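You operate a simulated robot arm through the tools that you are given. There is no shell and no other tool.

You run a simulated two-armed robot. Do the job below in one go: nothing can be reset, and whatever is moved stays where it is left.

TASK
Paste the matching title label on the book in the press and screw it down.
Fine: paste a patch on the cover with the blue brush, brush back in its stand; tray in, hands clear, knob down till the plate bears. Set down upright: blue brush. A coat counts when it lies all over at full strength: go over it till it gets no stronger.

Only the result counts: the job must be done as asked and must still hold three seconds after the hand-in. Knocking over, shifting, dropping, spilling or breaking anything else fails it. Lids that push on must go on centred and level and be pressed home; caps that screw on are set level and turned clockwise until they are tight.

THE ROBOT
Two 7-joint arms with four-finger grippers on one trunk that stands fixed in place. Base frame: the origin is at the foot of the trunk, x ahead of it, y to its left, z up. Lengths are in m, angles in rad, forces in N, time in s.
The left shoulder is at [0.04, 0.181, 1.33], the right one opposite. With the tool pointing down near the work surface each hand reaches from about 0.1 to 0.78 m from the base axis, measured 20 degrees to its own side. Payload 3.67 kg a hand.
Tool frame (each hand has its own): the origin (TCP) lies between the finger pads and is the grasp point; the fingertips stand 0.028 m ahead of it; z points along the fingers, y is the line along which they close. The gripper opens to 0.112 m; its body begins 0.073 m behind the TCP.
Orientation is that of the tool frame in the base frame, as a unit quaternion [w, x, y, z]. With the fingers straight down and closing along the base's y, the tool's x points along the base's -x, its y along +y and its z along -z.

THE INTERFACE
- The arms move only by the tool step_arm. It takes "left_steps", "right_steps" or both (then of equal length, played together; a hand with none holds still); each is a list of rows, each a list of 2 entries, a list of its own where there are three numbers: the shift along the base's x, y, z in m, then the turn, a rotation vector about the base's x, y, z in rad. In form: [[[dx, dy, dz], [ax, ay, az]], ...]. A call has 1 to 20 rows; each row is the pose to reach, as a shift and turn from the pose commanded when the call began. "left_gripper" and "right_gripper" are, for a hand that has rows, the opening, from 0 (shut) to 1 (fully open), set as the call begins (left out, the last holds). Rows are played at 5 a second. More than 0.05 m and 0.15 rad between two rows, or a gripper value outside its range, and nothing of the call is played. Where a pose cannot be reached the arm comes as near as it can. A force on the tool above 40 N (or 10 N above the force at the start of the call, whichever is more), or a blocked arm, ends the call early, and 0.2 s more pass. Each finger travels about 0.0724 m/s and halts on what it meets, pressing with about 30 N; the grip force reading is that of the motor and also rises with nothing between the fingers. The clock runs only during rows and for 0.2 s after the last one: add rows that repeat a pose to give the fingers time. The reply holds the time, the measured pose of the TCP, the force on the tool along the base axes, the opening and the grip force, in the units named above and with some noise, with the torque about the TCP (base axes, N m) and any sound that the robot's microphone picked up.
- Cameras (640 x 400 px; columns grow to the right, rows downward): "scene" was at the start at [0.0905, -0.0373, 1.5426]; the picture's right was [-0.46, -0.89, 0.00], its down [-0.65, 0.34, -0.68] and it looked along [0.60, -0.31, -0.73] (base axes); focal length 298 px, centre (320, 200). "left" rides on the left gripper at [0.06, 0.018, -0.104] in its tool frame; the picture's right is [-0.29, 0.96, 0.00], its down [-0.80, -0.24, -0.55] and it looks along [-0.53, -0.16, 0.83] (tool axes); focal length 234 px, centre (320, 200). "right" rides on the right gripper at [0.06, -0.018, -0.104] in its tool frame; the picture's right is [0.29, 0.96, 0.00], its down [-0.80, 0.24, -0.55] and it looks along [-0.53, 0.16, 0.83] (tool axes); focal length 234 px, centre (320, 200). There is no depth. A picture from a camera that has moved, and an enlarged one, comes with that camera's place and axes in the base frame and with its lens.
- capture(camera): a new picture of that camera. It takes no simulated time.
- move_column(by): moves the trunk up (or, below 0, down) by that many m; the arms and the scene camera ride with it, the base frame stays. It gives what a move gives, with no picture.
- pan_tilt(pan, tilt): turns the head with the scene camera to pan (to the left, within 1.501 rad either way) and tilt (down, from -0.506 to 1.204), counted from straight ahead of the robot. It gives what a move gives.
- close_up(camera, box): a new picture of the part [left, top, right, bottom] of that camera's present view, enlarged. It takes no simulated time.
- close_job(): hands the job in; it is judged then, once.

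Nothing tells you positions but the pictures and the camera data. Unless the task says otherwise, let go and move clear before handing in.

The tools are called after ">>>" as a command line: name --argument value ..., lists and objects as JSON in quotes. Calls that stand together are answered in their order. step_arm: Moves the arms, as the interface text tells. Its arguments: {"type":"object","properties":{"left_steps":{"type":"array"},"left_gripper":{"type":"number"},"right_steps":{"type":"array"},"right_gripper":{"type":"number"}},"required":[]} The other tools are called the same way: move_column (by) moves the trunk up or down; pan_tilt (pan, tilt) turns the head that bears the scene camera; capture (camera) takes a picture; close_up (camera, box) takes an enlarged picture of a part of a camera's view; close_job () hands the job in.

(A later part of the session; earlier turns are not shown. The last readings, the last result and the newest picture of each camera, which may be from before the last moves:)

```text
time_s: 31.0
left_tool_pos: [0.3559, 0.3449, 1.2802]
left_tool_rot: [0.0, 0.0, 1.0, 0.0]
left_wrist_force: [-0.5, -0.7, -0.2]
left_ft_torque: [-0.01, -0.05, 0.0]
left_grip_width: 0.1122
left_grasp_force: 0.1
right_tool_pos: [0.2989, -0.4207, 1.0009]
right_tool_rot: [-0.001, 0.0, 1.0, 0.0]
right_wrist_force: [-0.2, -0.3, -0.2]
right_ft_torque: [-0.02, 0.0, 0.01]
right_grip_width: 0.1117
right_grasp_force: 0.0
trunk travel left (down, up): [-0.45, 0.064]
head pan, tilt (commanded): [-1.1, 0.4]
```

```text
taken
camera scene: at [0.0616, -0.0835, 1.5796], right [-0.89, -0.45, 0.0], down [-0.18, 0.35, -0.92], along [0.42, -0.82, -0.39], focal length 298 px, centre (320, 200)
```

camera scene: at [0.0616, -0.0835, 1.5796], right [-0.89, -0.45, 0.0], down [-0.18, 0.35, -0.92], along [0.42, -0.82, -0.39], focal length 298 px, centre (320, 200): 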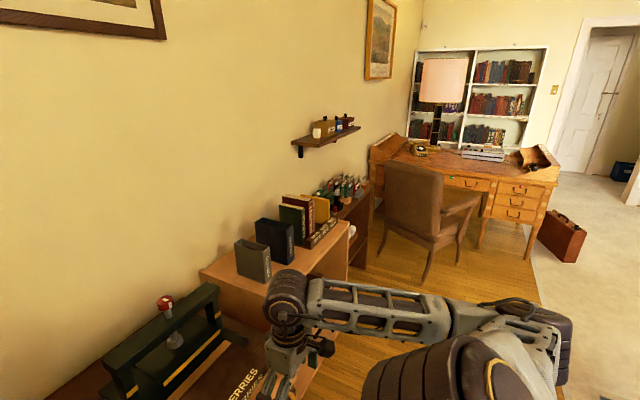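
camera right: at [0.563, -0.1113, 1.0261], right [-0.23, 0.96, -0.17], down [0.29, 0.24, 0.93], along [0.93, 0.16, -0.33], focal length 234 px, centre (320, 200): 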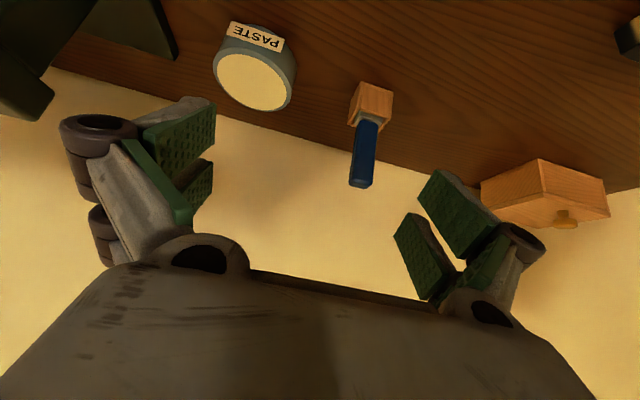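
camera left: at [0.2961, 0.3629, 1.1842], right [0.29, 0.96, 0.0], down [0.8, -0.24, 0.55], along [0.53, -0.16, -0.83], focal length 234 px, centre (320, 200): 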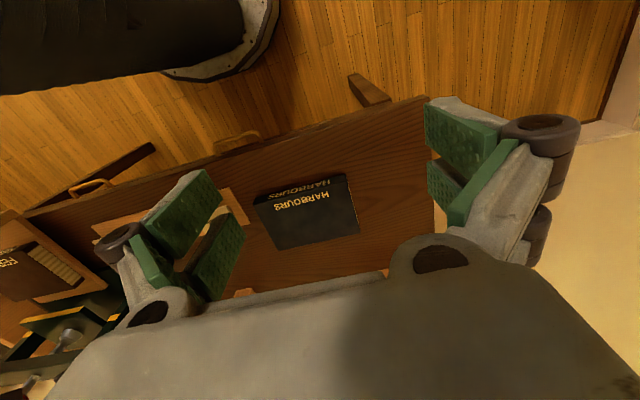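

The elbow has dropped below and slightly behind the shoulder line. I'll now extend forward from here at z ≈ 1.0 and watch which way it swings.

>>> step_arm --right_steps '[[[0.03, 0.02, 0.0], [0, 0, 0]], [[0.06, 0.04, 0.0], [0, 0, 0]], [[0.09, 0.06, 0.0], [0, 0, 0]], [[0.12, 0.08, 0.0], [0, 0, 0]], [[0.15, 0.1, 0.0], [0, 0, 0]], [[0.18, 0.12, 0.0], [0, 0, 0]], [[0.21, 0.14, 0.0], [0, 0, 0]], [[0.24, 0.16, 0.0], [0, 0, 0]], [[0.27, 0.18, 0.0], [0, 0, 0]], [[0.3, 0.2, 0.0], [0, 0, 0]]]'

>>> capture --camera "scene"

```text
time_s: 33.2
left_tool_pos: [0.3579, 0.3464, 1.2796]
left_tool_rot: [0.0, 0.001, 1.0, -0.001]
left_wrist_force: [1.1, 1.5, 0.2]
left_ft_torque: [-0.03, 0.05, 0.02]
left_grip_width: 0.1122
left_grasp_force: 0.1
right_tool_pos: [0.6004, -0.2175, 0.9989]
right_tool_rot: [0.0, 0.0, 1.0, -0.002]
right_wrist_force: [-0.1, -0.9, 0.0]
right_ft_torque: [-0.06, 0.03, -0.04]
right_grip_width: 0.1119
right_grasp_force: 0.0
trunk travel left (down, up): [-0.45, 0.064]
head pan, tilt (commanded): [-1.1, 0.4]
```

```text
taken
camera scene: at [0.0631, -0.0814, 1.5796], right [-0.89, -0.45, 0.0], down [-0.18, 0.35, -0.92], along [0.42, -0.82, -0.39], focal length 298 px, centre (320, 200)
```

scene: 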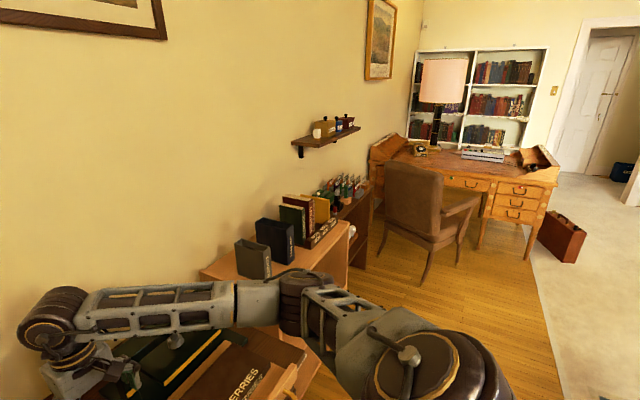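

This time the elbow came around below the shoulder, and the hand reached (0.60, -0.22, 1.0) with no limit flagged. I'll continue toward the brush with a gradual forward tilt.

>>> step_arm --right_steps '[[[0.01, 0.02, 0.0], [0, -0.04, 0]], [[0.02, 0.04, 0.0], [0, -0.08, 0]], [[0.03, 0.06, 0.0], [0, -0.12, 0]], [[0.04, 0.08, 0.0], [0, -0.16, 0]], [[0.05, 0.1, 0.0], [0, -0.2, 0]], [[0.06, 0.12, 0.0], [0, -0.24, 0]], [[0.07, 0.14, 0.0], [0, -0.28, 0]], [[0.08, 0.16, 0.0], [0, -0.32, 0]], [[0.09, 0.18, 0.0], [0, -0.36, 0]], [[0.1, 0.198, 0.0], [0, -0.4, 0]], [[0.12, 0.198, 0.0], [0, -0.4, 0]], [[0.14, 0.198, 0.0], [0, -0.4, 0]]]'

>>> capture --camera "scene"

>>> capture --camera "right"

```text
time_s: 35.8
left_tool_pos: [0.3563, 0.3466, 1.2801]
left_tool_rot: [-0.001, 0.0, 1.0, 0.001]
left_wrist_force: [0.7, -0.4, -0.1]
left_ft_torque: [-0.02, 0.01, 0.0]
left_grip_width: 0.1118
left_grasp_force: 0.1
right_tool_pos: [0.7401, -0.0208, 1.0006]
right_tool_rot: [0.198, 0.0, 0.98, 0.0]
right_wrist_force: [0.7, -0.5, -0.3]
right_ft_torque: [0.01, 0.02, -0.02]
right_grip_width: 0.1118
right_grasp_force: 0.1
trunk travel left (down, up): [-0.45, 0.064]
head pan, tilt (commanded): [-1.1, 0.4]
```

```text
taken
camera scene: at [0.0626, -0.0824, 1.5796], right [-0.89, -0.45, 0.0], down [-0.18, 0.35, -0.92], along [0.42, -0.82, -0.39], focal length 298 px, centre (320, 200)
```

scene: 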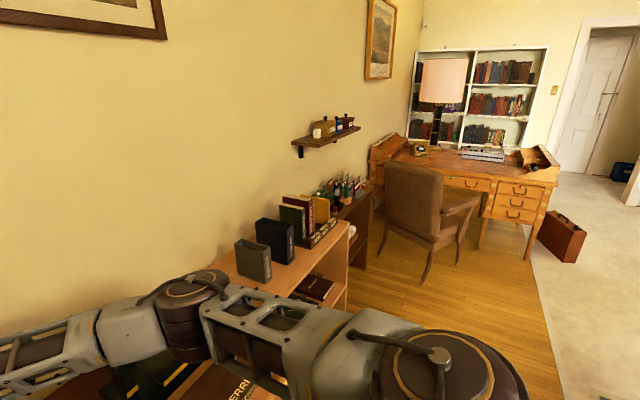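

```text
taken
camera right: at [0.6445, -0.0387, 1.0723], right [-0.26, 0.96, -0.11], down [0.52, 0.24, 0.82], along [0.81, 0.16, -0.56], focal length 234 px, centre (320, 200)
```

right: 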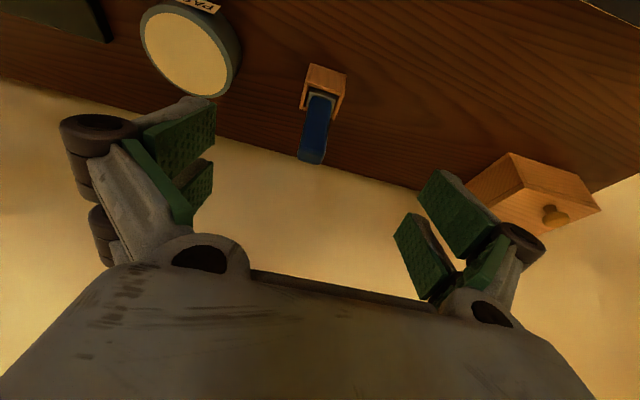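

That worked: the hand is at (0.74, -0.02, 1.0) with no reach problem. Now I'll measure the brush precisely from here.

>>> close_up --camera "right" --box '[270, 50, 366, 180]'

>>> pan_tilt --pan -0.2 --tilt 0.75

>>> capture --camera "scene"

```text
3.08 times, centred on (318, 115) of right
camera zoom: at [0.6445, -0.0387, 1.0723], right [-0.26, 0.96, -0.11], down [0.52, 0.24, 0.82], along [0.81, 0.16, -0.56], focal length 720 px, centre (326, 462)
```

zoom: 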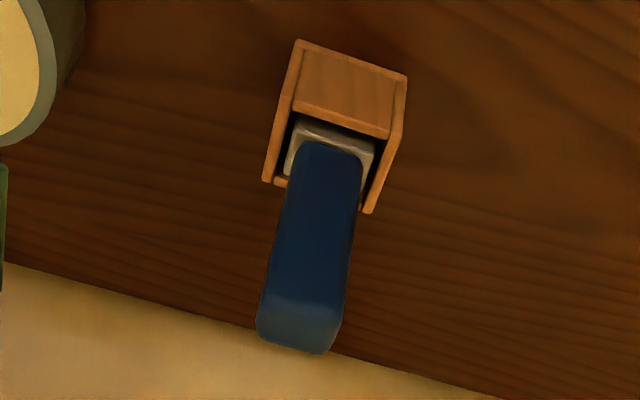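

```text
time_s: 37.0
left_tool_pos: [0.3568, 0.3457, 1.2811]
left_tool_rot: [0.001, -0.001, 1.0, 0.0]
left_wrist_force: [-1.5, 0.3, -0.4]
left_ft_torque: [0.04, -0.02, 0.0]
left_grip_width: 0.112
left_grasp_force: 0.1
right_tool_pos: [0.7396, -0.0207, 1.0005]
right_tool_rot: [0.199, 0.0, 0.98, 0.0]
right_wrist_force: [-0.3, -0.1, -0.9]
right_ft_torque: [0.02, -0.01, -0.01]
right_grip_width: 0.1117
right_grasp_force: 0.0
trunk travel left (down, up): [-0.45, 0.064]
head pan, tilt (commanded): [-0.201, 0.75]
```

```text
taken
camera scene: at [0.1012, -0.0169, 1.5485], right [-0.2, -0.98, 0.0], down [-0.67, 0.14, -0.73], along [0.72, -0.15, -0.68], focal length 298 px, centre (320, 200)
```

scene: 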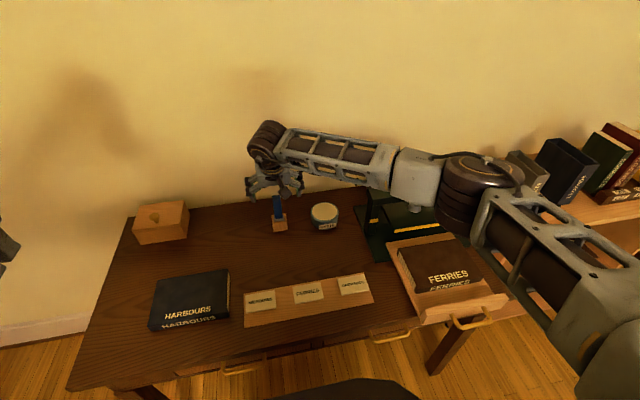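

The handle is centred at (0.8135, -0.021) from z 0.822 to 0.908, about 26 mm wide in y and 19 mm thick in x. I'll go in with the gripper open.

>>> step_arm --right_steps '[[[0.012, 0.0, -0.02], [0, 0, 0]], [[0.024, 0.0, -0.04], [0, 0, 0]], [[0.036, 0.0, -0.06], [0, 0, 0]], [[0.048, 0.0, -0.08], [0, 0, 0]], [[0.06, 0.0, -0.1], [0, 0, 0]], [[0.073, 0.0, -0.122], [0, 0, 0]], [[0.073, 0.0, -0.122], [0, 0, 0]]]' --right_gripper 1.0

>>> capture --camera "right"

>>> close_up --camera "scene" --box '[220, 140, 348, 240]'

```text
time_s: 38.6
left_tool_pos: [0.3564, 0.3443, 1.2813]
left_tool_rot: [0.0, 0.002, 1.0, 0.001]
left_wrist_force: [0.0, 0.5, 0.5]
left_ft_torque: [0.03, 0.01, -0.02]
left_grip_width: 0.1119
left_grasp_force: 0.0
right_tool_pos: [0.8022, -0.0264, 0.8826]
right_tool_rot: [0.199, 0.001, 0.98, 0.001]
right_wrist_force: [0.3, 0.0, 0.0]
right_ft_torque: [0.01, -0.02, -0.03]
right_grip_width: 0.1118
right_grasp_force: 0.0
right hand out of reach, approached as far as the arm can: row 6, 7
trunk travel left (down, up): [-0.45, 0.064]
head pan, tilt (commanded): [-0.201, 0.75]
```

```text
taken
camera right: at [0.7062, -0.0448, 0.9549], right [-0.26, 0.96, -0.11], down [0.52, 0.24, 0.82], along [0.81, 0.16, -0.56], focal length 234 px, centre (320, 200)
```

right: 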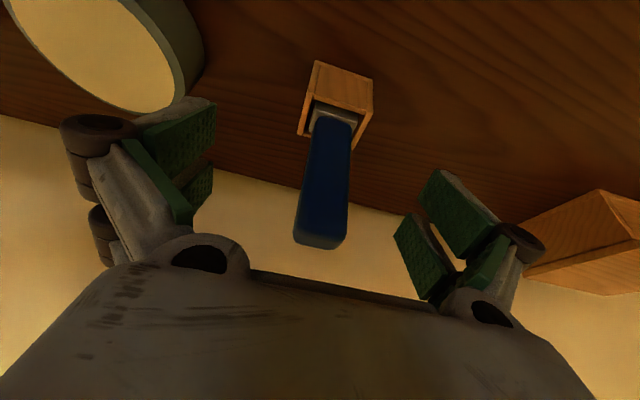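

```text
4.00 times, centred on (284, 190) of scene
camera zoom: at [0.1015, -0.0187, 1.5484], right [-0.2, -0.98, 0.0], down [-0.67, 0.14, -0.73], along [0.72, -0.15, -0.68], focal length 1194 px, centre (464, 240)
```

zoom: 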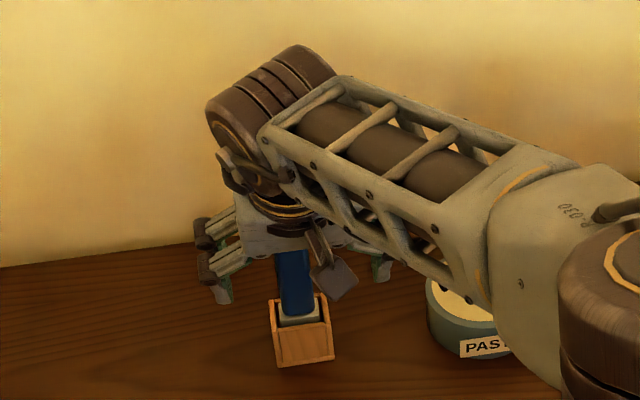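

I'm 11 mm short at this tilt. A bit more forward tilt (to 0.6 rad) will bring the wrist back and free up reach.

>>> step_arm --right_steps '[[[0.0, 0.002, 0.002], [0, -0.07, 0]], [[0.002, 0.005, 0.002], [0, -0.14, 0]], [[0.006, 0.005, 0.0], [0, -0.2, 0]], [[0.0115, 0.005, -0.003], [0, -0.2, 0]], [[0.0115, 0.005, -0.003], [0, -0.2, 0]]]' --right_gripper 1.0

>>> capture --camera "right"

```text
time_s: 39.8
left_tool_pos: [0.3568, 0.3455, 1.2792]
left_tool_rot: [0.0, 0.0, 1.0, -0.001]
left_wrist_force: [0.3, -0.2, 0.0]
left_ft_torque: [-0.03, -0.02, 0.03]
left_grip_width: 0.1122
left_grasp_force: 0.0
right_tool_pos: [0.8115, -0.0202, 0.8792]
right_tool_rot: [0.295, 0.001, 0.956, 0.0]
right_wrist_force: [-0.6, 0.5, 0.4]
right_ft_torque: [0.03, 0.0, 0.01]
right_grip_width: 0.112
right_grasp_force: 0.1
trunk travel left (down, up): [-0.45, 0.064]
head pan, tilt (commanded): [-0.201, 0.75]
```

```text
taken
camera right: at [0.7043, -0.0379, 0.9309], right [-0.24, 0.96, -0.16], down [0.35, 0.24, 0.91], along [0.91, 0.16, -0.39], focal length 234 px, centre (320, 200)
```

right: 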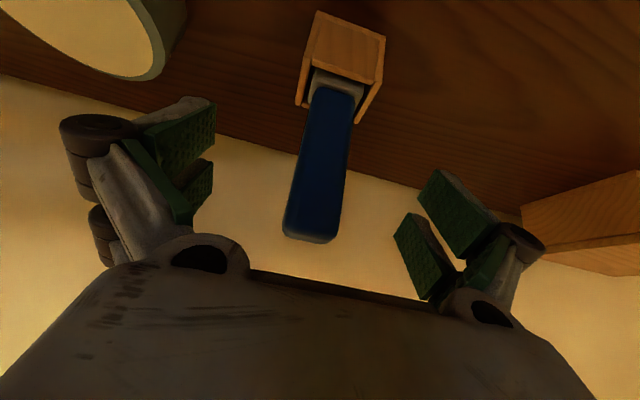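

The TCP projects right onto the middle of the handle. Closing the gripper now.

>>> step_arm --right_steps '[[[0, 0, 0], [0, 0, 0]], [[0, 0, 0], [0, 0, 0]], [[0, 0, 0], [0, 0, 0]], [[0, 0, 0], [0, 0, 0]], [[0, 0, 0], [0, 0, 0]], [[0, 0, 0], [0, 0, 0]]]' --right_gripper 0.0

>>> capture --camera "right"

>>> close_up --camera "scene" --box '[220, 140, 348, 240]'

```text
time_s: 41.2
left_tool_pos: [0.3559, 0.3451, 1.28]
left_tool_rot: [0.0, -0.001, 1.0, 0.0]
left_wrist_force: [-0.4, 0.1, -0.3]
left_ft_torque: [0.03, -0.02, 0.02]
left_grip_width: 0.1119
left_grasp_force: 0.1
right_tool_pos: [0.8132, -0.0199, 0.8799]
right_tool_rot: [0.296, -0.001, 0.955, 0.0]
right_wrist_force: [-0.2, 0.3, 1.3]
right_ft_torque: [0.03, 0.0, 0.0]
right_grip_width: 0.0277
right_grasp_force: 30.0
trunk travel left (down, up): [-0.45, 0.064]
head pan, tilt (commanded): [-0.201, 0.75]
```

```text
taken
camera right: at [0.7044, -0.0376, 0.9312], right [-0.24, 0.96, -0.16], down [0.35, 0.24, 0.91], along [0.91, 0.16, -0.39], focal length 234 px, centre (320, 200)
```

right: 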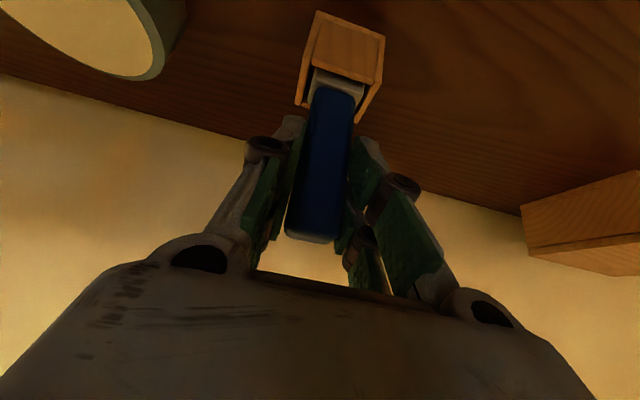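

```text
4.00 times, centred on (284, 190) of scene
camera zoom: at [0.1011, -0.0169, 1.5485], right [-0.2, -0.98, 0.0], down [-0.67, 0.14, -0.73], along [0.72, -0.15, -0.68], focal length 1194 px, centre (464, 240)
```

zoom: 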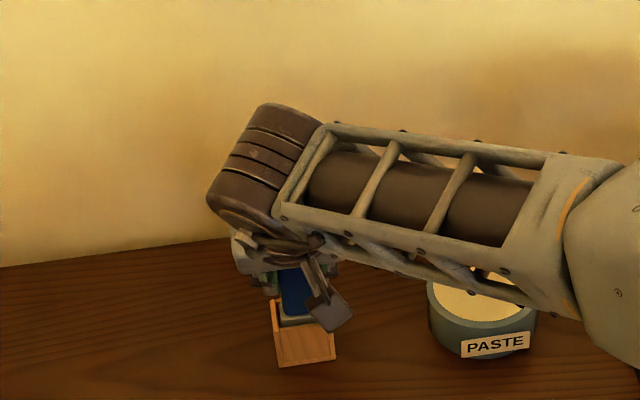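

The brush is held (27.7 mm, 30 N). I'll lift it straight up out of the stand.

>>> step_arm --right_steps '[[[0, 0, 0.01], [0, 0, 0]], [[0, 0, 0.02], [0, 0, 0]], [[0, 0, 0.035], [0, 0, 0]], [[0, 0, 0.05], [0, 0, 0]], [[0, 0, 0.065], [0, 0, 0]], [[0, 0, 0.08], [0, 0, 0]], [[0, 0, 0.1], [0, 0, 0]], [[0, 0, 0.11], [0, 0, 0]]]'

>>> capture --camera "right"

>>> close_up --camera "scene" --box '[220, 120, 348, 240]'

>>> capture --camera "left"

```text
time_s: 43.0
left_tool_pos: [0.3559, 0.346, 1.2795]
left_tool_rot: [0.0, -0.001, 1.0, 0.0]
left_wrist_force: [0.0, 0.4, 0.7]
left_ft_torque: [0.02, 0.02, 0.02]
left_grip_width: 0.112
left_grasp_force: 0.0
right_tool_pos: [0.8124, -0.0198, 0.9884]
right_tool_rot: [0.296, 0.001, 0.955, 0.001]
right_wrist_force: [-0.4, 0.3, -0.4]
right_ft_torque: [0.0, 0.04, 0.05]
right_grip_width: 0.0276
right_grasp_force: 29.7
trunk travel left (down, up): [-0.45, 0.064]
head pan, tilt (commanded): [-0.201, 0.75]
```

```text
taken
camera right: at [0.7042, -0.0375, 1.0403], right [-0.24, 0.96, -0.16], down [0.35, 0.24, 0.91], along [0.91, 0.16, -0.39], focal length 234 px, centre (320, 200)
```

right: 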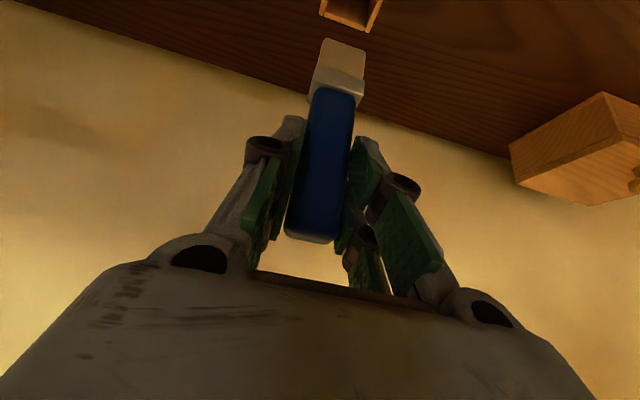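

```text
3.33 times, centred on (284, 180) of scene
camera zoom: at [0.1012, -0.0168, 1.5485], right [-0.2, -0.98, 0.0], down [-0.67, 0.14, -0.73], along [0.72, -0.15, -0.68], focal length 995 px, centre (440, 267)
```

zoom: 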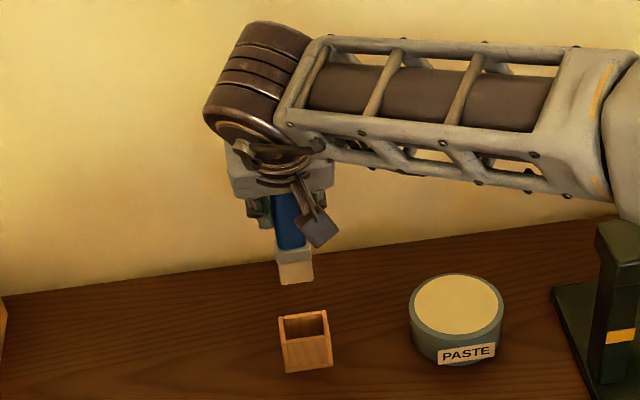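

```text
taken
camera left: at [0.296, 0.3631, 1.3842], right [0.29, 0.96, 0.0], down [0.8, -0.24, 0.55], along [0.53, -0.16, -0.83], focal length 234 px, centre (320, 200)
```

left: 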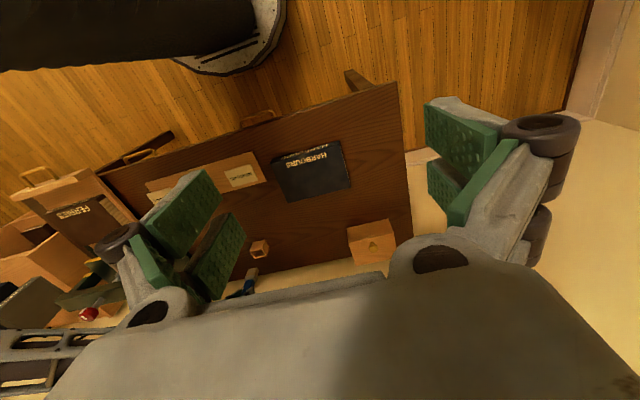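

The brush is out of the stand, with its bristle tip about 0.103 m below the TCP. I'll carry it over the pot at (0.819, -0.18) and dip.

>>> step_arm --right_steps '[[[0.001, -0.03, 0.0], [0, 0, 0]], [[0.002, -0.06, 0.0], [0, 0, 0]], [[0.003, -0.09, 0.0], [0, 0, 0]], [[0.004, -0.12, 0.0], [0, 0, 0]], [[0.005, -0.15, 0.0], [0, 0, 0]], [[0.005, -0.16, 0.0], [0, 0, 0]], [[0.005, -0.16, -0.03], [0, 0, 0]], [[0.005, -0.16, -0.06], [0, 0, 0]]]'

>>> capture --camera "right"

>>> close_up --camera "scene" --box '[220, 120, 380, 240]'

```text
time_s: 44.8
left_tool_pos: [0.3574, 0.3446, 1.2812]
left_tool_rot: [0.0, 0.001, 1.0, -0.001]
left_wrist_force: [-0.5, -0.7, 0.1]
left_ft_torque: [0.01, 0.02, -0.02]
left_grip_width: 0.1118
left_grasp_force: 0.0
right_tool_pos: [0.8167, -0.1797, 0.9295]
right_tool_rot: [0.296, 0.001, 0.955, 0.0]
right_wrist_force: [-0.8, 0.2, -0.3]
right_ft_torque: [-0.02, 0.01, -0.01]
right_grip_width: 0.0275
right_grasp_force: 29.7
trunk travel left (down, up): [-0.45, 0.064]
head pan, tilt (commanded): [-0.201, 0.75]
```

```text
taken
camera right: at [0.7091, -0.1973, 0.9814], right [-0.24, 0.96, -0.16], down [0.35, 0.24, 0.91], along [0.91, 0.16, -0.39], focal length 234 px, centre (320, 200)
```

right: 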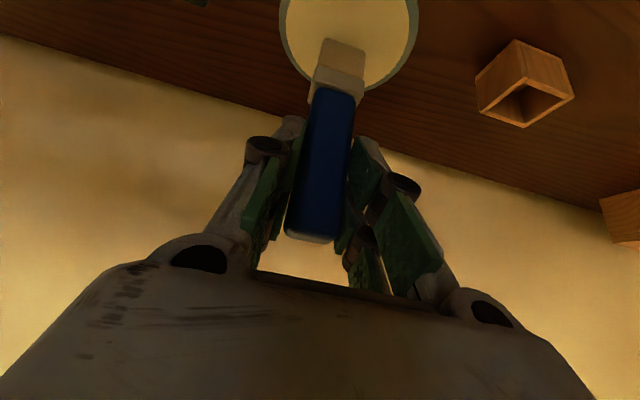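

```text
3.33 times, centred on (300, 180) of scene
camera zoom: at [0.1019, -0.0173, 1.5484], right [-0.2, -0.98, 0.0], down [-0.67, 0.14, -0.73], along [0.72, -0.15, -0.68], focal length 995 px, centre (387, 267)
```

zoom: 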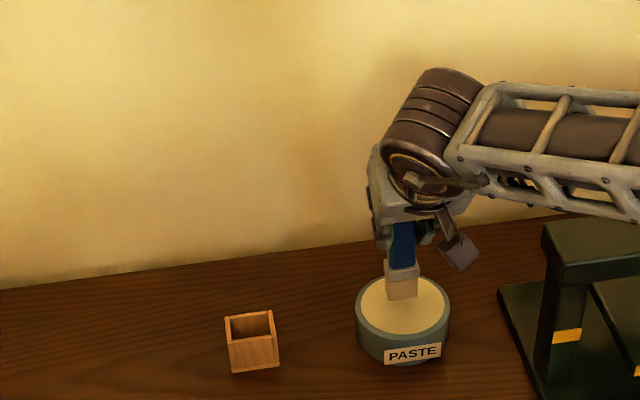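

The tip is centred over the paste, about 2 cm above the surface. I'll dip slowly and watch the force.

>>> step_arm --right_steps '[[[0, 0, -0.01], [0, 0, 0]], [[0, 0, -0.02], [0, 0, 0]], [[0, 0, -0.027], [0, 0, 0]], [[0, 0, -0.032], [0, 0, 0]], [[0, 0, -0.032], [0, 0, 0]]]'

>>> capture --camera "right"

>>> close_up --camera "scene" --box '[270, 160, 366, 240]'

```text
time_s: 46.0
left_tool_pos: [0.3538, 0.3447, 1.2812]
left_tool_rot: [0.001, 0.001, 1.0, 0.0]
left_wrist_force: [-0.2, 0.5, -0.6]
left_ft_torque: [-0.01, -0.01, 0.0]
left_grip_width: 0.1122
left_grasp_force: 0.1
right_tool_pos: [0.8161, -0.1775, 0.9005]
right_tool_rot: [0.298, 0.0, 0.955, 0.0]
right_wrist_force: [1.3, 0.4, 25.9]
right_ft_torque: [0.07, -0.52, -0.02]
right_grip_width: 0.0273
right_grasp_force: 30.4
trunk travel left (down, up): [-0.45, 0.064]
head pan, tilt (commanded): [-0.201, 0.75]
```

```text
taken
camera right: at [0.7074, -0.1962, 0.9515], right [-0.24, 0.96, -0.16], down [0.34, 0.24, 0.91], along [0.91, 0.16, -0.38], focal length 234 px, centre (320, 200)
```

right: 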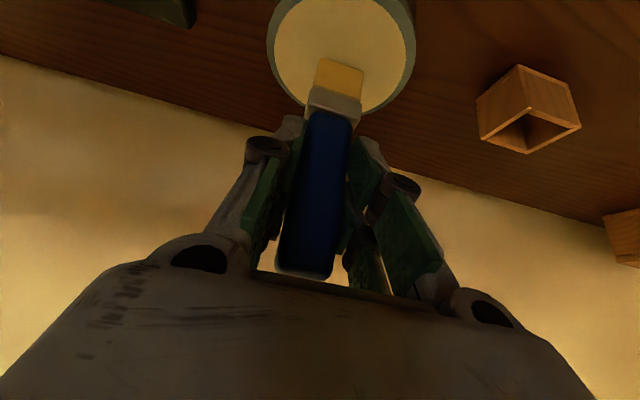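

```text
5.00 times, centred on (318, 200) of scene
camera zoom: at [0.0977, -0.0159, 1.5488], right [-0.2, -0.98, 0.0], down [-0.67, 0.14, -0.73], along [0.72, -0.15, -0.68], focal length 1493 px, centre (330, 200)
```

zoom: 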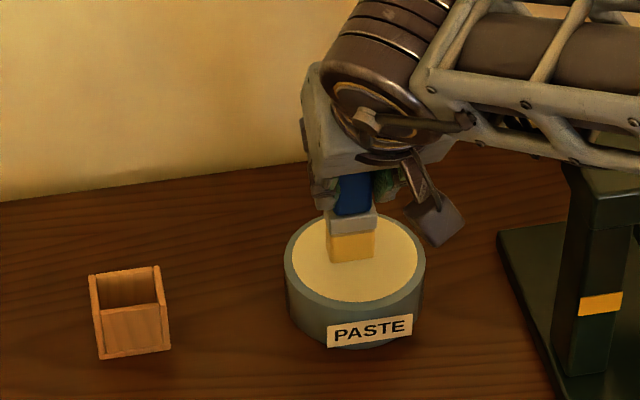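

The brush now carries yellow paste. It met a firm surface with 26 N and slid up about 1 cm in the grip, so I'll use much gentler contact from here on. Lifting to check it.

>>> step_arm --right_steps '[[[0, 0, 0.01], [0, 0, 0]], [[0, 0, 0.03], [0, 0, 0]], [[0, 0, 0.05], [0, 0, 0]], [[0, 0, 0.08], [0, 0, 0]], [[0, 0, 0.11], [0, 0, 0]]]'

>>> capture --camera "right"

>>> close_up --camera "scene" --box '[250, 130, 378, 240]'

```text
time_s: 47.2
left_tool_pos: [0.3569, 0.3452, 1.2802]
left_tool_rot: [-0.001, 0.0, 1.0, 0.0]
left_wrist_force: [0.1, -0.8, 0.3]
left_ft_torque: [0.03, 0.02, 0.01]
left_grip_width: 0.1119
left_grasp_force: 0.1
right_tool_pos: [0.8167, -0.179, 1.0073]
right_tool_rot: [0.296, 0.0, 0.955, 0.0]
right_wrist_force: [0.0, -0.2, -1.3]
right_ft_torque: [0.01, 0.0, 0.0]
right_grip_width: 0.0274
right_grasp_force: 30.2
trunk travel left (down, up): [-0.45, 0.064]
head pan, tilt (commanded): [-0.201, 0.75]
```

```text
taken
camera right: at [0.7082, -0.1974, 1.0591], right [-0.24, 0.96, -0.16], down [0.35, 0.24, 0.91], along [0.91, 0.16, -0.39], focal length 234 px, centre (320, 200)
```

right: 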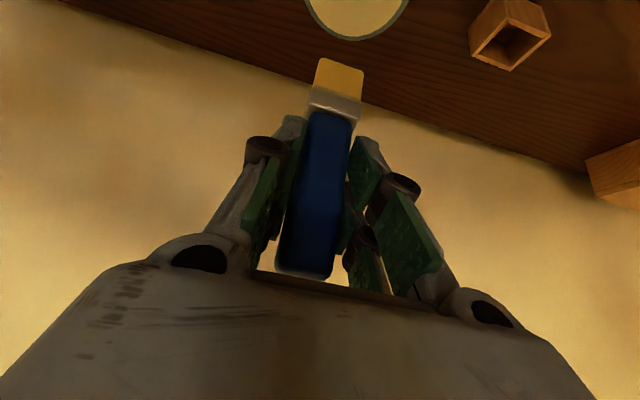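

```text
3.64 times, centred on (314, 185) of scene
camera zoom: at [0.1001, -0.0169, 1.5486], right [-0.2, -0.98, 0.0], down [-0.67, 0.14, -0.73], along [0.72, -0.15, -0.68], focal length 1086 px, centre (342, 254)
```

zoom: 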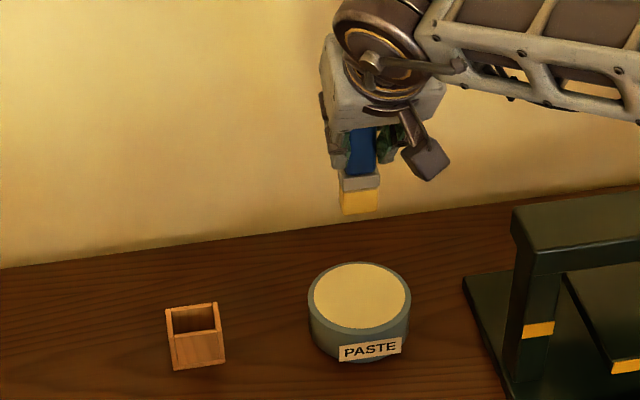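

The brush is still nearly vertical, with its tip now about 0.086 m below the TCP. I'll carry it back over the desk and then across to above the book, staying clear of the press.

>>> step_arm --right_steps '[[[-0.038, 0.0, 0.0], [0, 0, 0]], [[-0.076, 0.0, 0.0], [0, 0, 0]], [[-0.114, 0.0, 0.0], [0, 0, 0]], [[-0.152, 0.0, 0.0], [0, 0, 0]], [[-0.19, -0.01, 0.0], [0, 0, 0]], [[-0.225, -0.03, 0.0], [0, 0, 0]], [[-0.255, -0.06, 0.0], [0, 0, 0]], [[-0.28, -0.09, 0.0], [0, 0, 0]], [[-0.285, -0.13, 0.0], [0, 0, 0]], [[-0.285, -0.17, 0.0], [0, 0, 0]], [[-0.285, -0.21, 0.0], [0, 0, 0]], [[-0.285, -0.25, 0.0], [0, 0, 0]], [[-0.285, -0.273, 0.0], [0, 0, 0]]]'

>>> pan_tilt --pan -0.6 --tilt 0.75

>>> capture --camera "scene"

>>> capture --camera "right"

```text
time_s: 50.0
left_tool_pos: [0.3562, 0.345, 1.2805]
left_tool_rot: [0.0, 0.0, 1.0, 0.001]
left_wrist_force: [0.9, 0.0, -0.6]
left_ft_torque: [-0.02, 0.03, 0.0]
left_grip_width: 0.1122
left_grasp_force: 0.0
right_tool_pos: [0.5318, -0.4548, 1.0077]
right_tool_rot: [0.296, -0.001, 0.955, 0.0]
right_wrist_force: [-0.4, -0.5, -0.7]
right_ft_torque: [-0.01, 0.0, -0.04]
right_grip_width: 0.0272
right_grasp_force: 30.2
trunk travel left (down, up): [-0.45, 0.064]
head pan, tilt (commanded): [-0.201, 0.75]
```

```text
time_s: 50.8
left_tool_pos: [0.3567, 0.3451, 1.2805]
left_tool_rot: [-0.001, 0.0, 1.0, 0.0]
left_wrist_force: [0.7, -0.4, 1.2]
left_ft_torque: [-0.02, 0.0, -0.01]
left_grip_width: 0.1119
left_grasp_force: 0.1
right_tool_pos: [0.5309, -0.4535, 1.0088]
right_tool_rot: [0.296, 0.0, 0.955, 0.0]
right_wrist_force: [0.4, 0.1, -0.6]
right_ft_torque: [-0.01, 0.03, -0.01]
right_grip_width: 0.0273
right_grasp_force: 30.4
trunk travel left (down, up): [-0.45, 0.064]
head pan, tilt (commanded): [-0.6, 0.75]
```

```text
taken
camera scene: at [0.0883, -0.0472, 1.5485], right [-0.56, -0.83, 0.0], down [-0.56, 0.39, -0.73], along [0.6, -0.41, -0.68], focal length 298 px, centre (320, 200)
```

scene: 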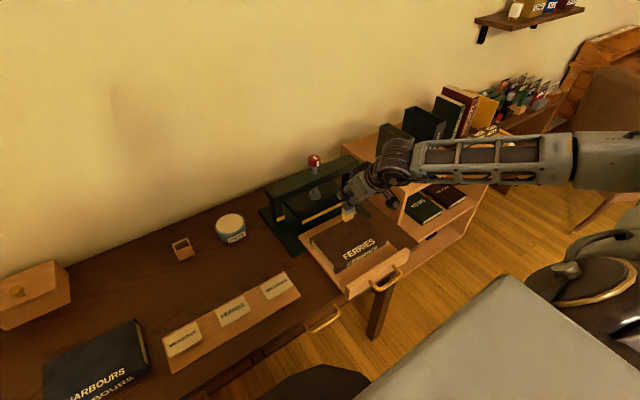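

```text
taken
camera right: at [0.4233, -0.4715, 1.0591], right [-0.24, 0.96, -0.16], down [0.35, 0.24, 0.91], along [0.91, 0.16, -0.39], focal length 234 px, centre (320, 200)
```

right: 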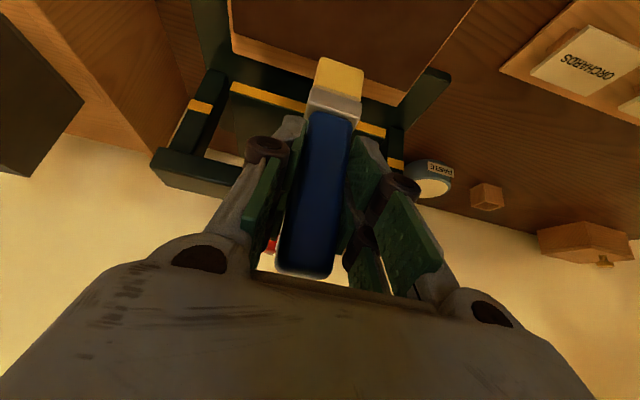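

The brush is over the book. I'll take a close look to refine the cover position and the bristle tip before lowering.

>>> close_up --camera "scene" --box '[290, 170, 418, 290]'

>>> close_up --camera "left" --box '[10, 150, 138, 250]'

```text
3.33 times, centred on (354, 230) of scene
camera zoom: at [0.0883, -0.0472, 1.5485], right [-0.56, -0.83, 0.0], down [-0.56, 0.39, -0.73], along [0.6, -0.41, -0.68], focal length 995 px, centre (207, 100)
```

zoom: 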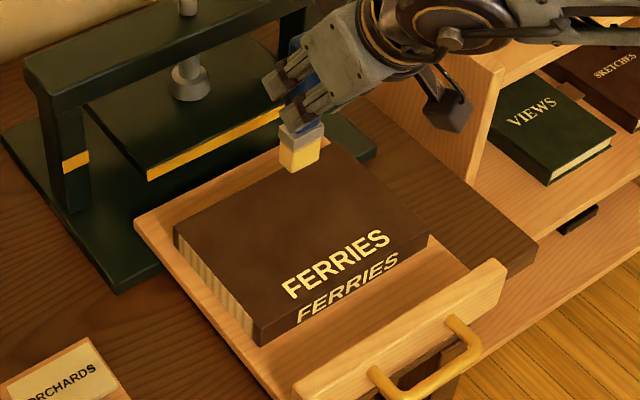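

```text
4.00 times, centred on (74, 200) of left
camera zoom: at [0.296, 0.3629, 1.3843], right [0.29, 0.96, 0.0], down [0.8, -0.24, 0.55], along [0.53, -0.16, -0.83], focal length 937 px, centre (1304, 200)
```

zoom: 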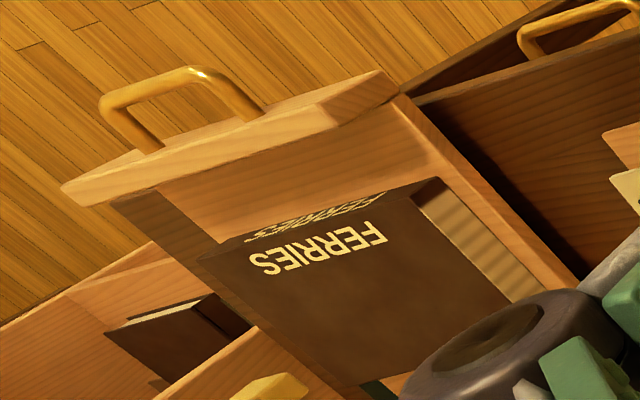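

The cover spans x 0.457–0.590 and y -0.548 to -0.354, with the title near x 0.467–0.487. I'll paste a patch centred at about (0.535, -0.452), behind the title. First I lower gently to find contact.

>>> step_arm --right_steps '[[[0, 0, -0.03], [0, 0, 0]], [[0, 0, -0.055], [0, 0, 0]], [[0, 0, -0.07], [0, 0, 0]], [[0, 0, -0.075], [0, 0, 0]], [[0, 0, -0.078], [0, 0, 0]]]'

>>> close_up --camera "scene" --box '[310, 170, 406, 260]'

>>> capture --camera "right"

```text
time_s: 52.0
left_tool_pos: [0.3572, 0.3454, 1.2811]
left_tool_rot: [-0.001, 0.0, 1.0, 0.001]
left_wrist_force: [0.1, 0.6, -1.7]
left_ft_torque: [0.01, -0.02, 0.0]
left_grip_width: 0.1119
left_grasp_force: 0.1
right_tool_pos: [0.5321, -0.453, 0.9299]
right_tool_rot: [0.296, 0.0, 0.955, 0.001]
right_wrist_force: [0.9, -1.2, -0.2]
right_ft_torque: [0.0, -0.02, 0.0]
right_grip_width: 0.0273
right_grasp_force: 30.4
trunk travel left (down, up): [-0.45, 0.064]
head pan, tilt (commanded): [-0.6, 0.75]
```

```text
4.44 times, centred on (358, 215) of scene
camera zoom: at [0.0883, -0.0475, 1.5485], right [-0.57, -0.82, 0.0], down [-0.56, 0.39, -0.73], along [0.6, -0.41, -0.68], focal length 1327 px, centre (151, 133)
```

zoom: 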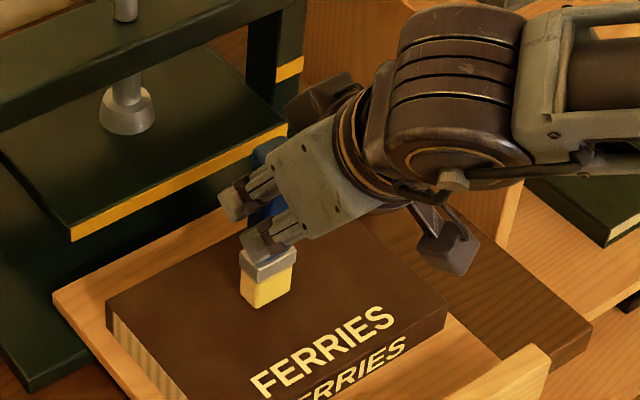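

```text
taken
camera right: at [0.4234, -0.4708, 0.9807], right [-0.24, 0.96, -0.16], down [0.34, 0.24, 0.91], along [0.91, 0.16, -0.39], focal length 234 px, centre (320, 200)
```

right: 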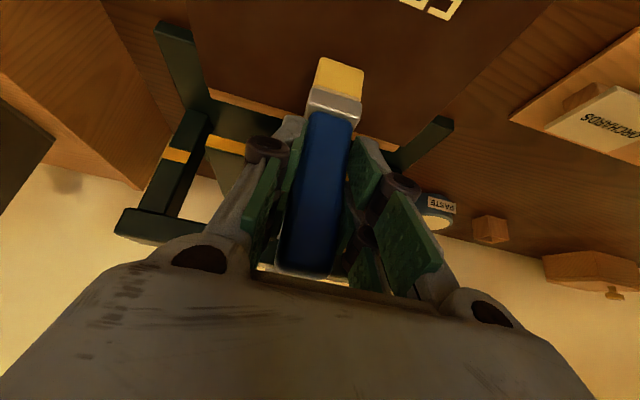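

The tip is a few millimetres above the cover. I'll continue down in 2–3 mm steps.

>>> step_arm --right_steps '[[[0, 0, -0.002], [0, 0, 0]], [[0, 0, -0.004], [0, 0, 0]], [[0, 0, -0.006], [0, 0, 0]]]'

>>> close_up --camera "scene" --box '[320, 190, 384, 260]'

```text
time_s: 52.8
left_tool_pos: [0.3569, 0.3457, 1.2802]
left_tool_rot: [0.001, 0.0, 1.0, 0.0]
left_wrist_force: [0.6, 0.3, -1.0]
left_ft_torque: [0.0, 0.04, -0.01]
left_grip_width: 0.1117
left_grasp_force: 0.0
right_tool_pos: [0.532, -0.4523, 0.9236]
right_tool_rot: [0.296, 0.001, 0.955, -0.001]
right_wrist_force: [0.1, 0.2, -1.9]
right_ft_torque: [0.0, -0.01, 0.0]
right_grip_width: 0.0272
right_grasp_force: 30.0
trunk travel left (down, up): [-0.45, 0.064]
head pan, tilt (commanded): [-0.6, 0.75]
```

```text
5.71 times, centred on (352, 225) of scene
camera zoom: at [0.0882, -0.0474, 1.5485], right [-0.57, -0.82, 0.0], down [-0.56, 0.39, -0.73], along [0.6, -0.41, -0.68], focal length 1706 px, centre (137, 57)
```

zoom: 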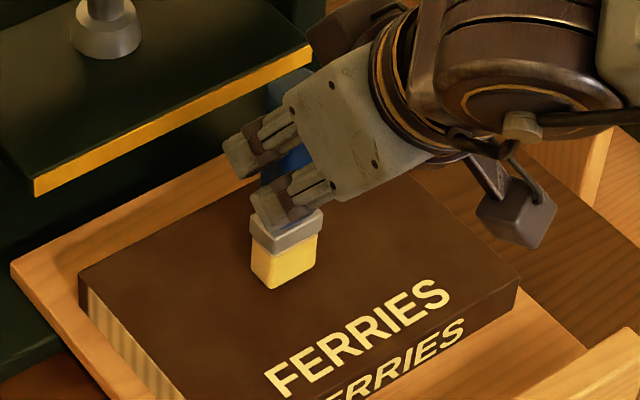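

No contact yet; lowering further.

>>> step_arm --right_steps '[[[0, 0, -0.002], [0, 0, 0]], [[0, 0, -0.004], [0, 0, 0]]]'

>>> close_up --camera "scene" --box '[320, 190, 384, 260]'

```text
time_s: 53.4
left_tool_pos: [0.3573, 0.3461, 1.2795]
left_tool_rot: [0.0, 0.0, 1.0, 0.0]
left_wrist_force: [-0.4, -0.1, 0.5]
left_ft_torque: [0.01, 0.01, 0.01]
left_grip_width: 0.1118
left_grasp_force: 0.2
right_tool_pos: [0.5322, -0.4535, 0.9191]
right_tool_rot: [0.295, 0.001, 0.955, 0.0]
right_wrist_force: [-0.6, 0.4, -0.7]
right_ft_torque: [-0.01, 0.01, -0.02]
right_grip_width: 0.0276
right_grasp_force: 30.4
trunk travel left (down, up): [-0.45, 0.064]
head pan, tilt (commanded): [-0.6, 0.75]
```

```text
5.71 times, centred on (352, 225) of scene
camera zoom: at [0.0883, -0.0475, 1.5485], right [-0.57, -0.82, 0.0], down [-0.56, 0.39, -0.73], along [0.6, -0.41, -0.68], focal length 1706 px, centre (137, 57)
```

zoom: 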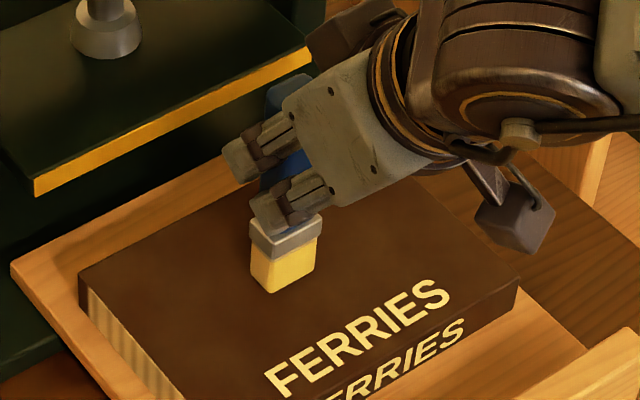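

>>> step_arm --right_steps '[[[0, 0, -0.002], [0, 0, 0]], [[0, 0, -0.004], [0, 0, 0]]]'

>>> close_up --camera "scene" --box '[320, 190, 384, 260]'

```text
time_s: 54.0
left_tool_pos: [0.3556, 0.3467, 1.2804]
left_tool_rot: [0.001, 0.001, 1.0, -0.001]
left_wrist_force: [-0.8, 0.3, -0.8]
left_ft_torque: [0.02, 0.01, 0.05]
left_grip_width: 0.112
left_grasp_force: 0.0
right_tool_pos: [0.5327, -0.4525, 0.9191]
right_tool_rot: [0.298, 0.0, 0.954, -0.001]
right_wrist_force: [-1.1, -2.3, 19.3]
right_ft_torque: [-0.21, -0.06, -0.03]
right_grip_width: 0.0275
right_grasp_force: 30.1
trunk travel left (down, up): [-0.45, 0.064]
head pan, tilt (commanded): [-0.6, 0.75]
```

```text
5.71 times, centred on (352, 225) of scene
camera zoom: at [0.0859, -0.0463, 1.5488], right [-0.57, -0.82, 0.0], down [-0.56, 0.39, -0.73], along [0.6, -0.41, -0.68], focal length 1706 px, centre (137, 57)
```

zoom: 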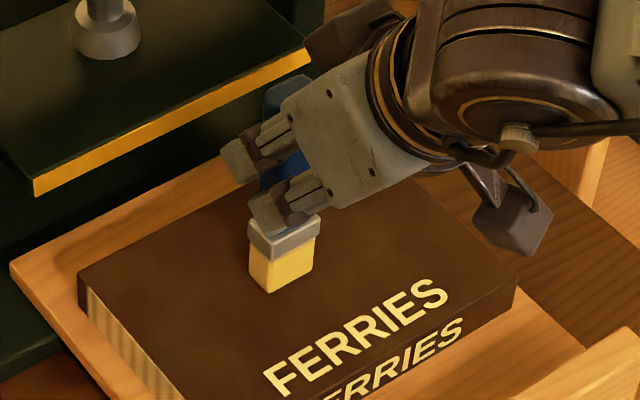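

Contact found at TCP z ≈ 0.919, with a stiffness of about 5 N/mm. I'll ease off to a light pressure and make a test stroke along y.

>>> step_arm --right_steps '[[[0, 0, 0.003], [0, 0, 0]], [[0, 0.01, 0.003], [0, 0, 0]], [[0, 0.02, 0.003], [0, 0, 0]], [[0, 0.03, 0.003], [0, 0, 0]], [[0, 0.02, 0.003], [0, 0, 0]], [[0, 0.01, 0.003], [0, 0, 0]], [[0, 0.0, 0.003], [0, 0, 0]], [[0, -0.01, 0.003], [0, 0, 0]], [[0, -0.02, 0.003], [0, 0, 0]], [[0, -0.03, 0.003], [0, 0, 0]]]'

>>> close_up --camera "scene" --box '[320, 190, 384, 260]'

>>> capture --camera "right"

```text
time_s: 56.2
left_tool_pos: [0.3554, 0.3449, 1.2817]
left_tool_rot: [0.0, 0.0, 1.0, 0.0]
left_wrist_force: [-0.8, -0.3, 0.1]
left_ft_torque: [-0.01, 0.02, 0.02]
left_grip_width: 0.1121
left_grasp_force: 0.1
right_tool_pos: [0.5314, -0.484, 0.9197]
right_tool_rot: [0.295, 0.0, 0.955, 0.0]
right_wrist_force: [-0.7, 2.1, 7.4]
right_ft_torque: [0.2, -0.06, 0.07]
right_grip_width: 0.0274
right_grasp_force: 29.7
trunk travel left (down, up): [-0.45, 0.064]
head pan, tilt (commanded): [-0.6, 0.75]
```

```text
5.71 times, centred on (352, 225) of scene
camera zoom: at [0.0873, -0.0467, 1.5486], right [-0.57, -0.82, 0.0], down [-0.56, 0.39, -0.73], along [0.6, -0.41, -0.68], focal length 1706 px, centre (137, 57)
```

zoom: 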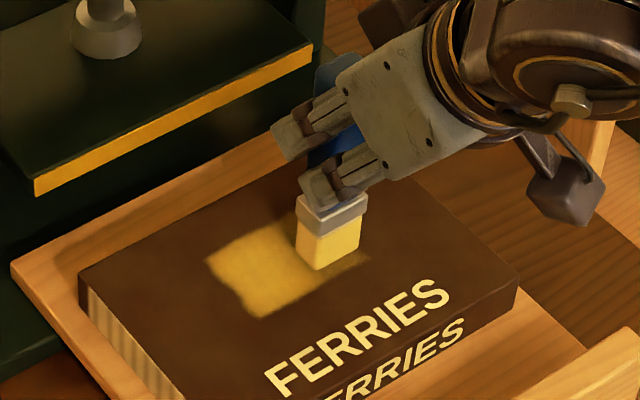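

```text
taken
camera right: at [0.4227, -0.5014, 0.9707], right [-0.24, 0.96, -0.16], down [0.35, 0.24, 0.91], along [0.91, 0.16, -0.39], focal length 234 px, centre (320, 200)
```

right: 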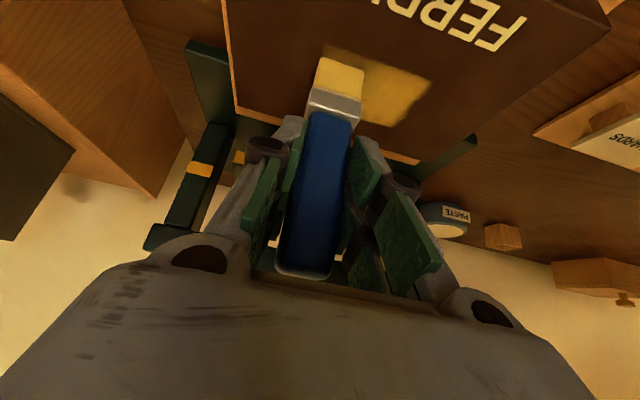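

The brush lays paste well. I'll widen the patch with full strokes along y over two x lanes.

>>> step_arm --right_steps '[[[0, -0.01, 0], [0, 0, 0]], [[-0.012, -0.01, 0], [0, 0, 0]], [[-0.012, 0.005, 0], [0, 0, 0]], [[-0.012, 0.02, 0], [0, 0, 0]], [[-0.012, 0.035, 0], [0, 0, 0]], [[-0.012, 0.05, 0], [0, 0, 0]], [[-0.012, 0.065, 0], [0, 0, 0]], [[-0.012, 0.075, 0], [0, 0, 0]], [[-0.012, 0.078, 0], [0, 0, 0]], [[0, 0.078, 0], [0, 0, 0]], [[0, 0.065, 0], [0, 0, 0]], [[0, 0.05, 0], [0, 0, 0]], [[0, 0.035, 0], [0, 0, 0]], [[0, 0.02, 0], [0, 0, 0]], [[0, 0.005, 0], [0, 0, 0]], [[0, -0.01, 0], [0, 0, 0]], [[0, -0.015, 0], [0, 0, 0]]]'

>>> close_up --camera "scene" --box '[320, 190, 384, 260]'

>>> capture --camera "right"

```text
time_s: 59.8
left_tool_pos: [0.3554, 0.3467, 1.281]
left_tool_rot: [-0.001, -0.001, 1.0, -0.001]
left_wrist_force: [-0.1, 0.1, 0.7]
left_ft_torque: [0.01, 0.03, -0.02]
left_grip_width: 0.1119
left_grasp_force: 0.1
right_tool_pos: [0.5314, -0.4968, 0.9186]
right_tool_rot: [0.296, 0.0, 0.955, 0.0]
right_wrist_force: [-1.2, 3.2, 8.9]
right_ft_torque: [0.24, -0.1, 0.07]
right_grip_width: 0.0275
right_grasp_force: 29.7
trunk travel left (down, up): [-0.45, 0.064]
head pan, tilt (commanded): [-0.6, 0.75]
```

```text
5.71 times, centred on (352, 225) of scene
camera zoom: at [0.0872, -0.0463, 1.5486], right [-0.57, -0.82, 0.0], down [-0.56, 0.39, -0.73], along [0.6, -0.41, -0.68], focal length 1706 px, centre (137, 57)
```

zoom: 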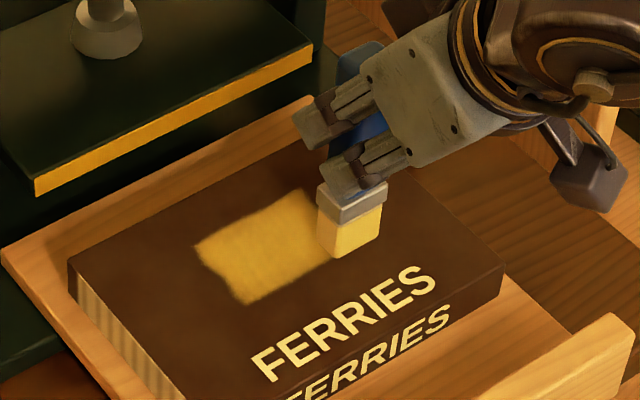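

```text
taken
camera right: at [0.4229, -0.5158, 0.9705], right [-0.24, 0.96, -0.16], down [0.34, 0.24, 0.91], along [0.91, 0.16, -0.39], focal length 234 px, centre (320, 200)
```

right: 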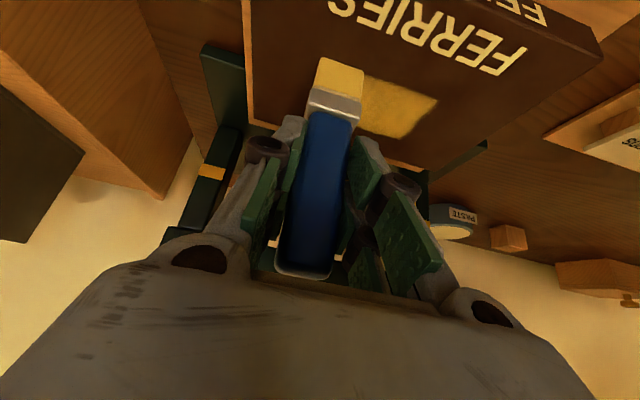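

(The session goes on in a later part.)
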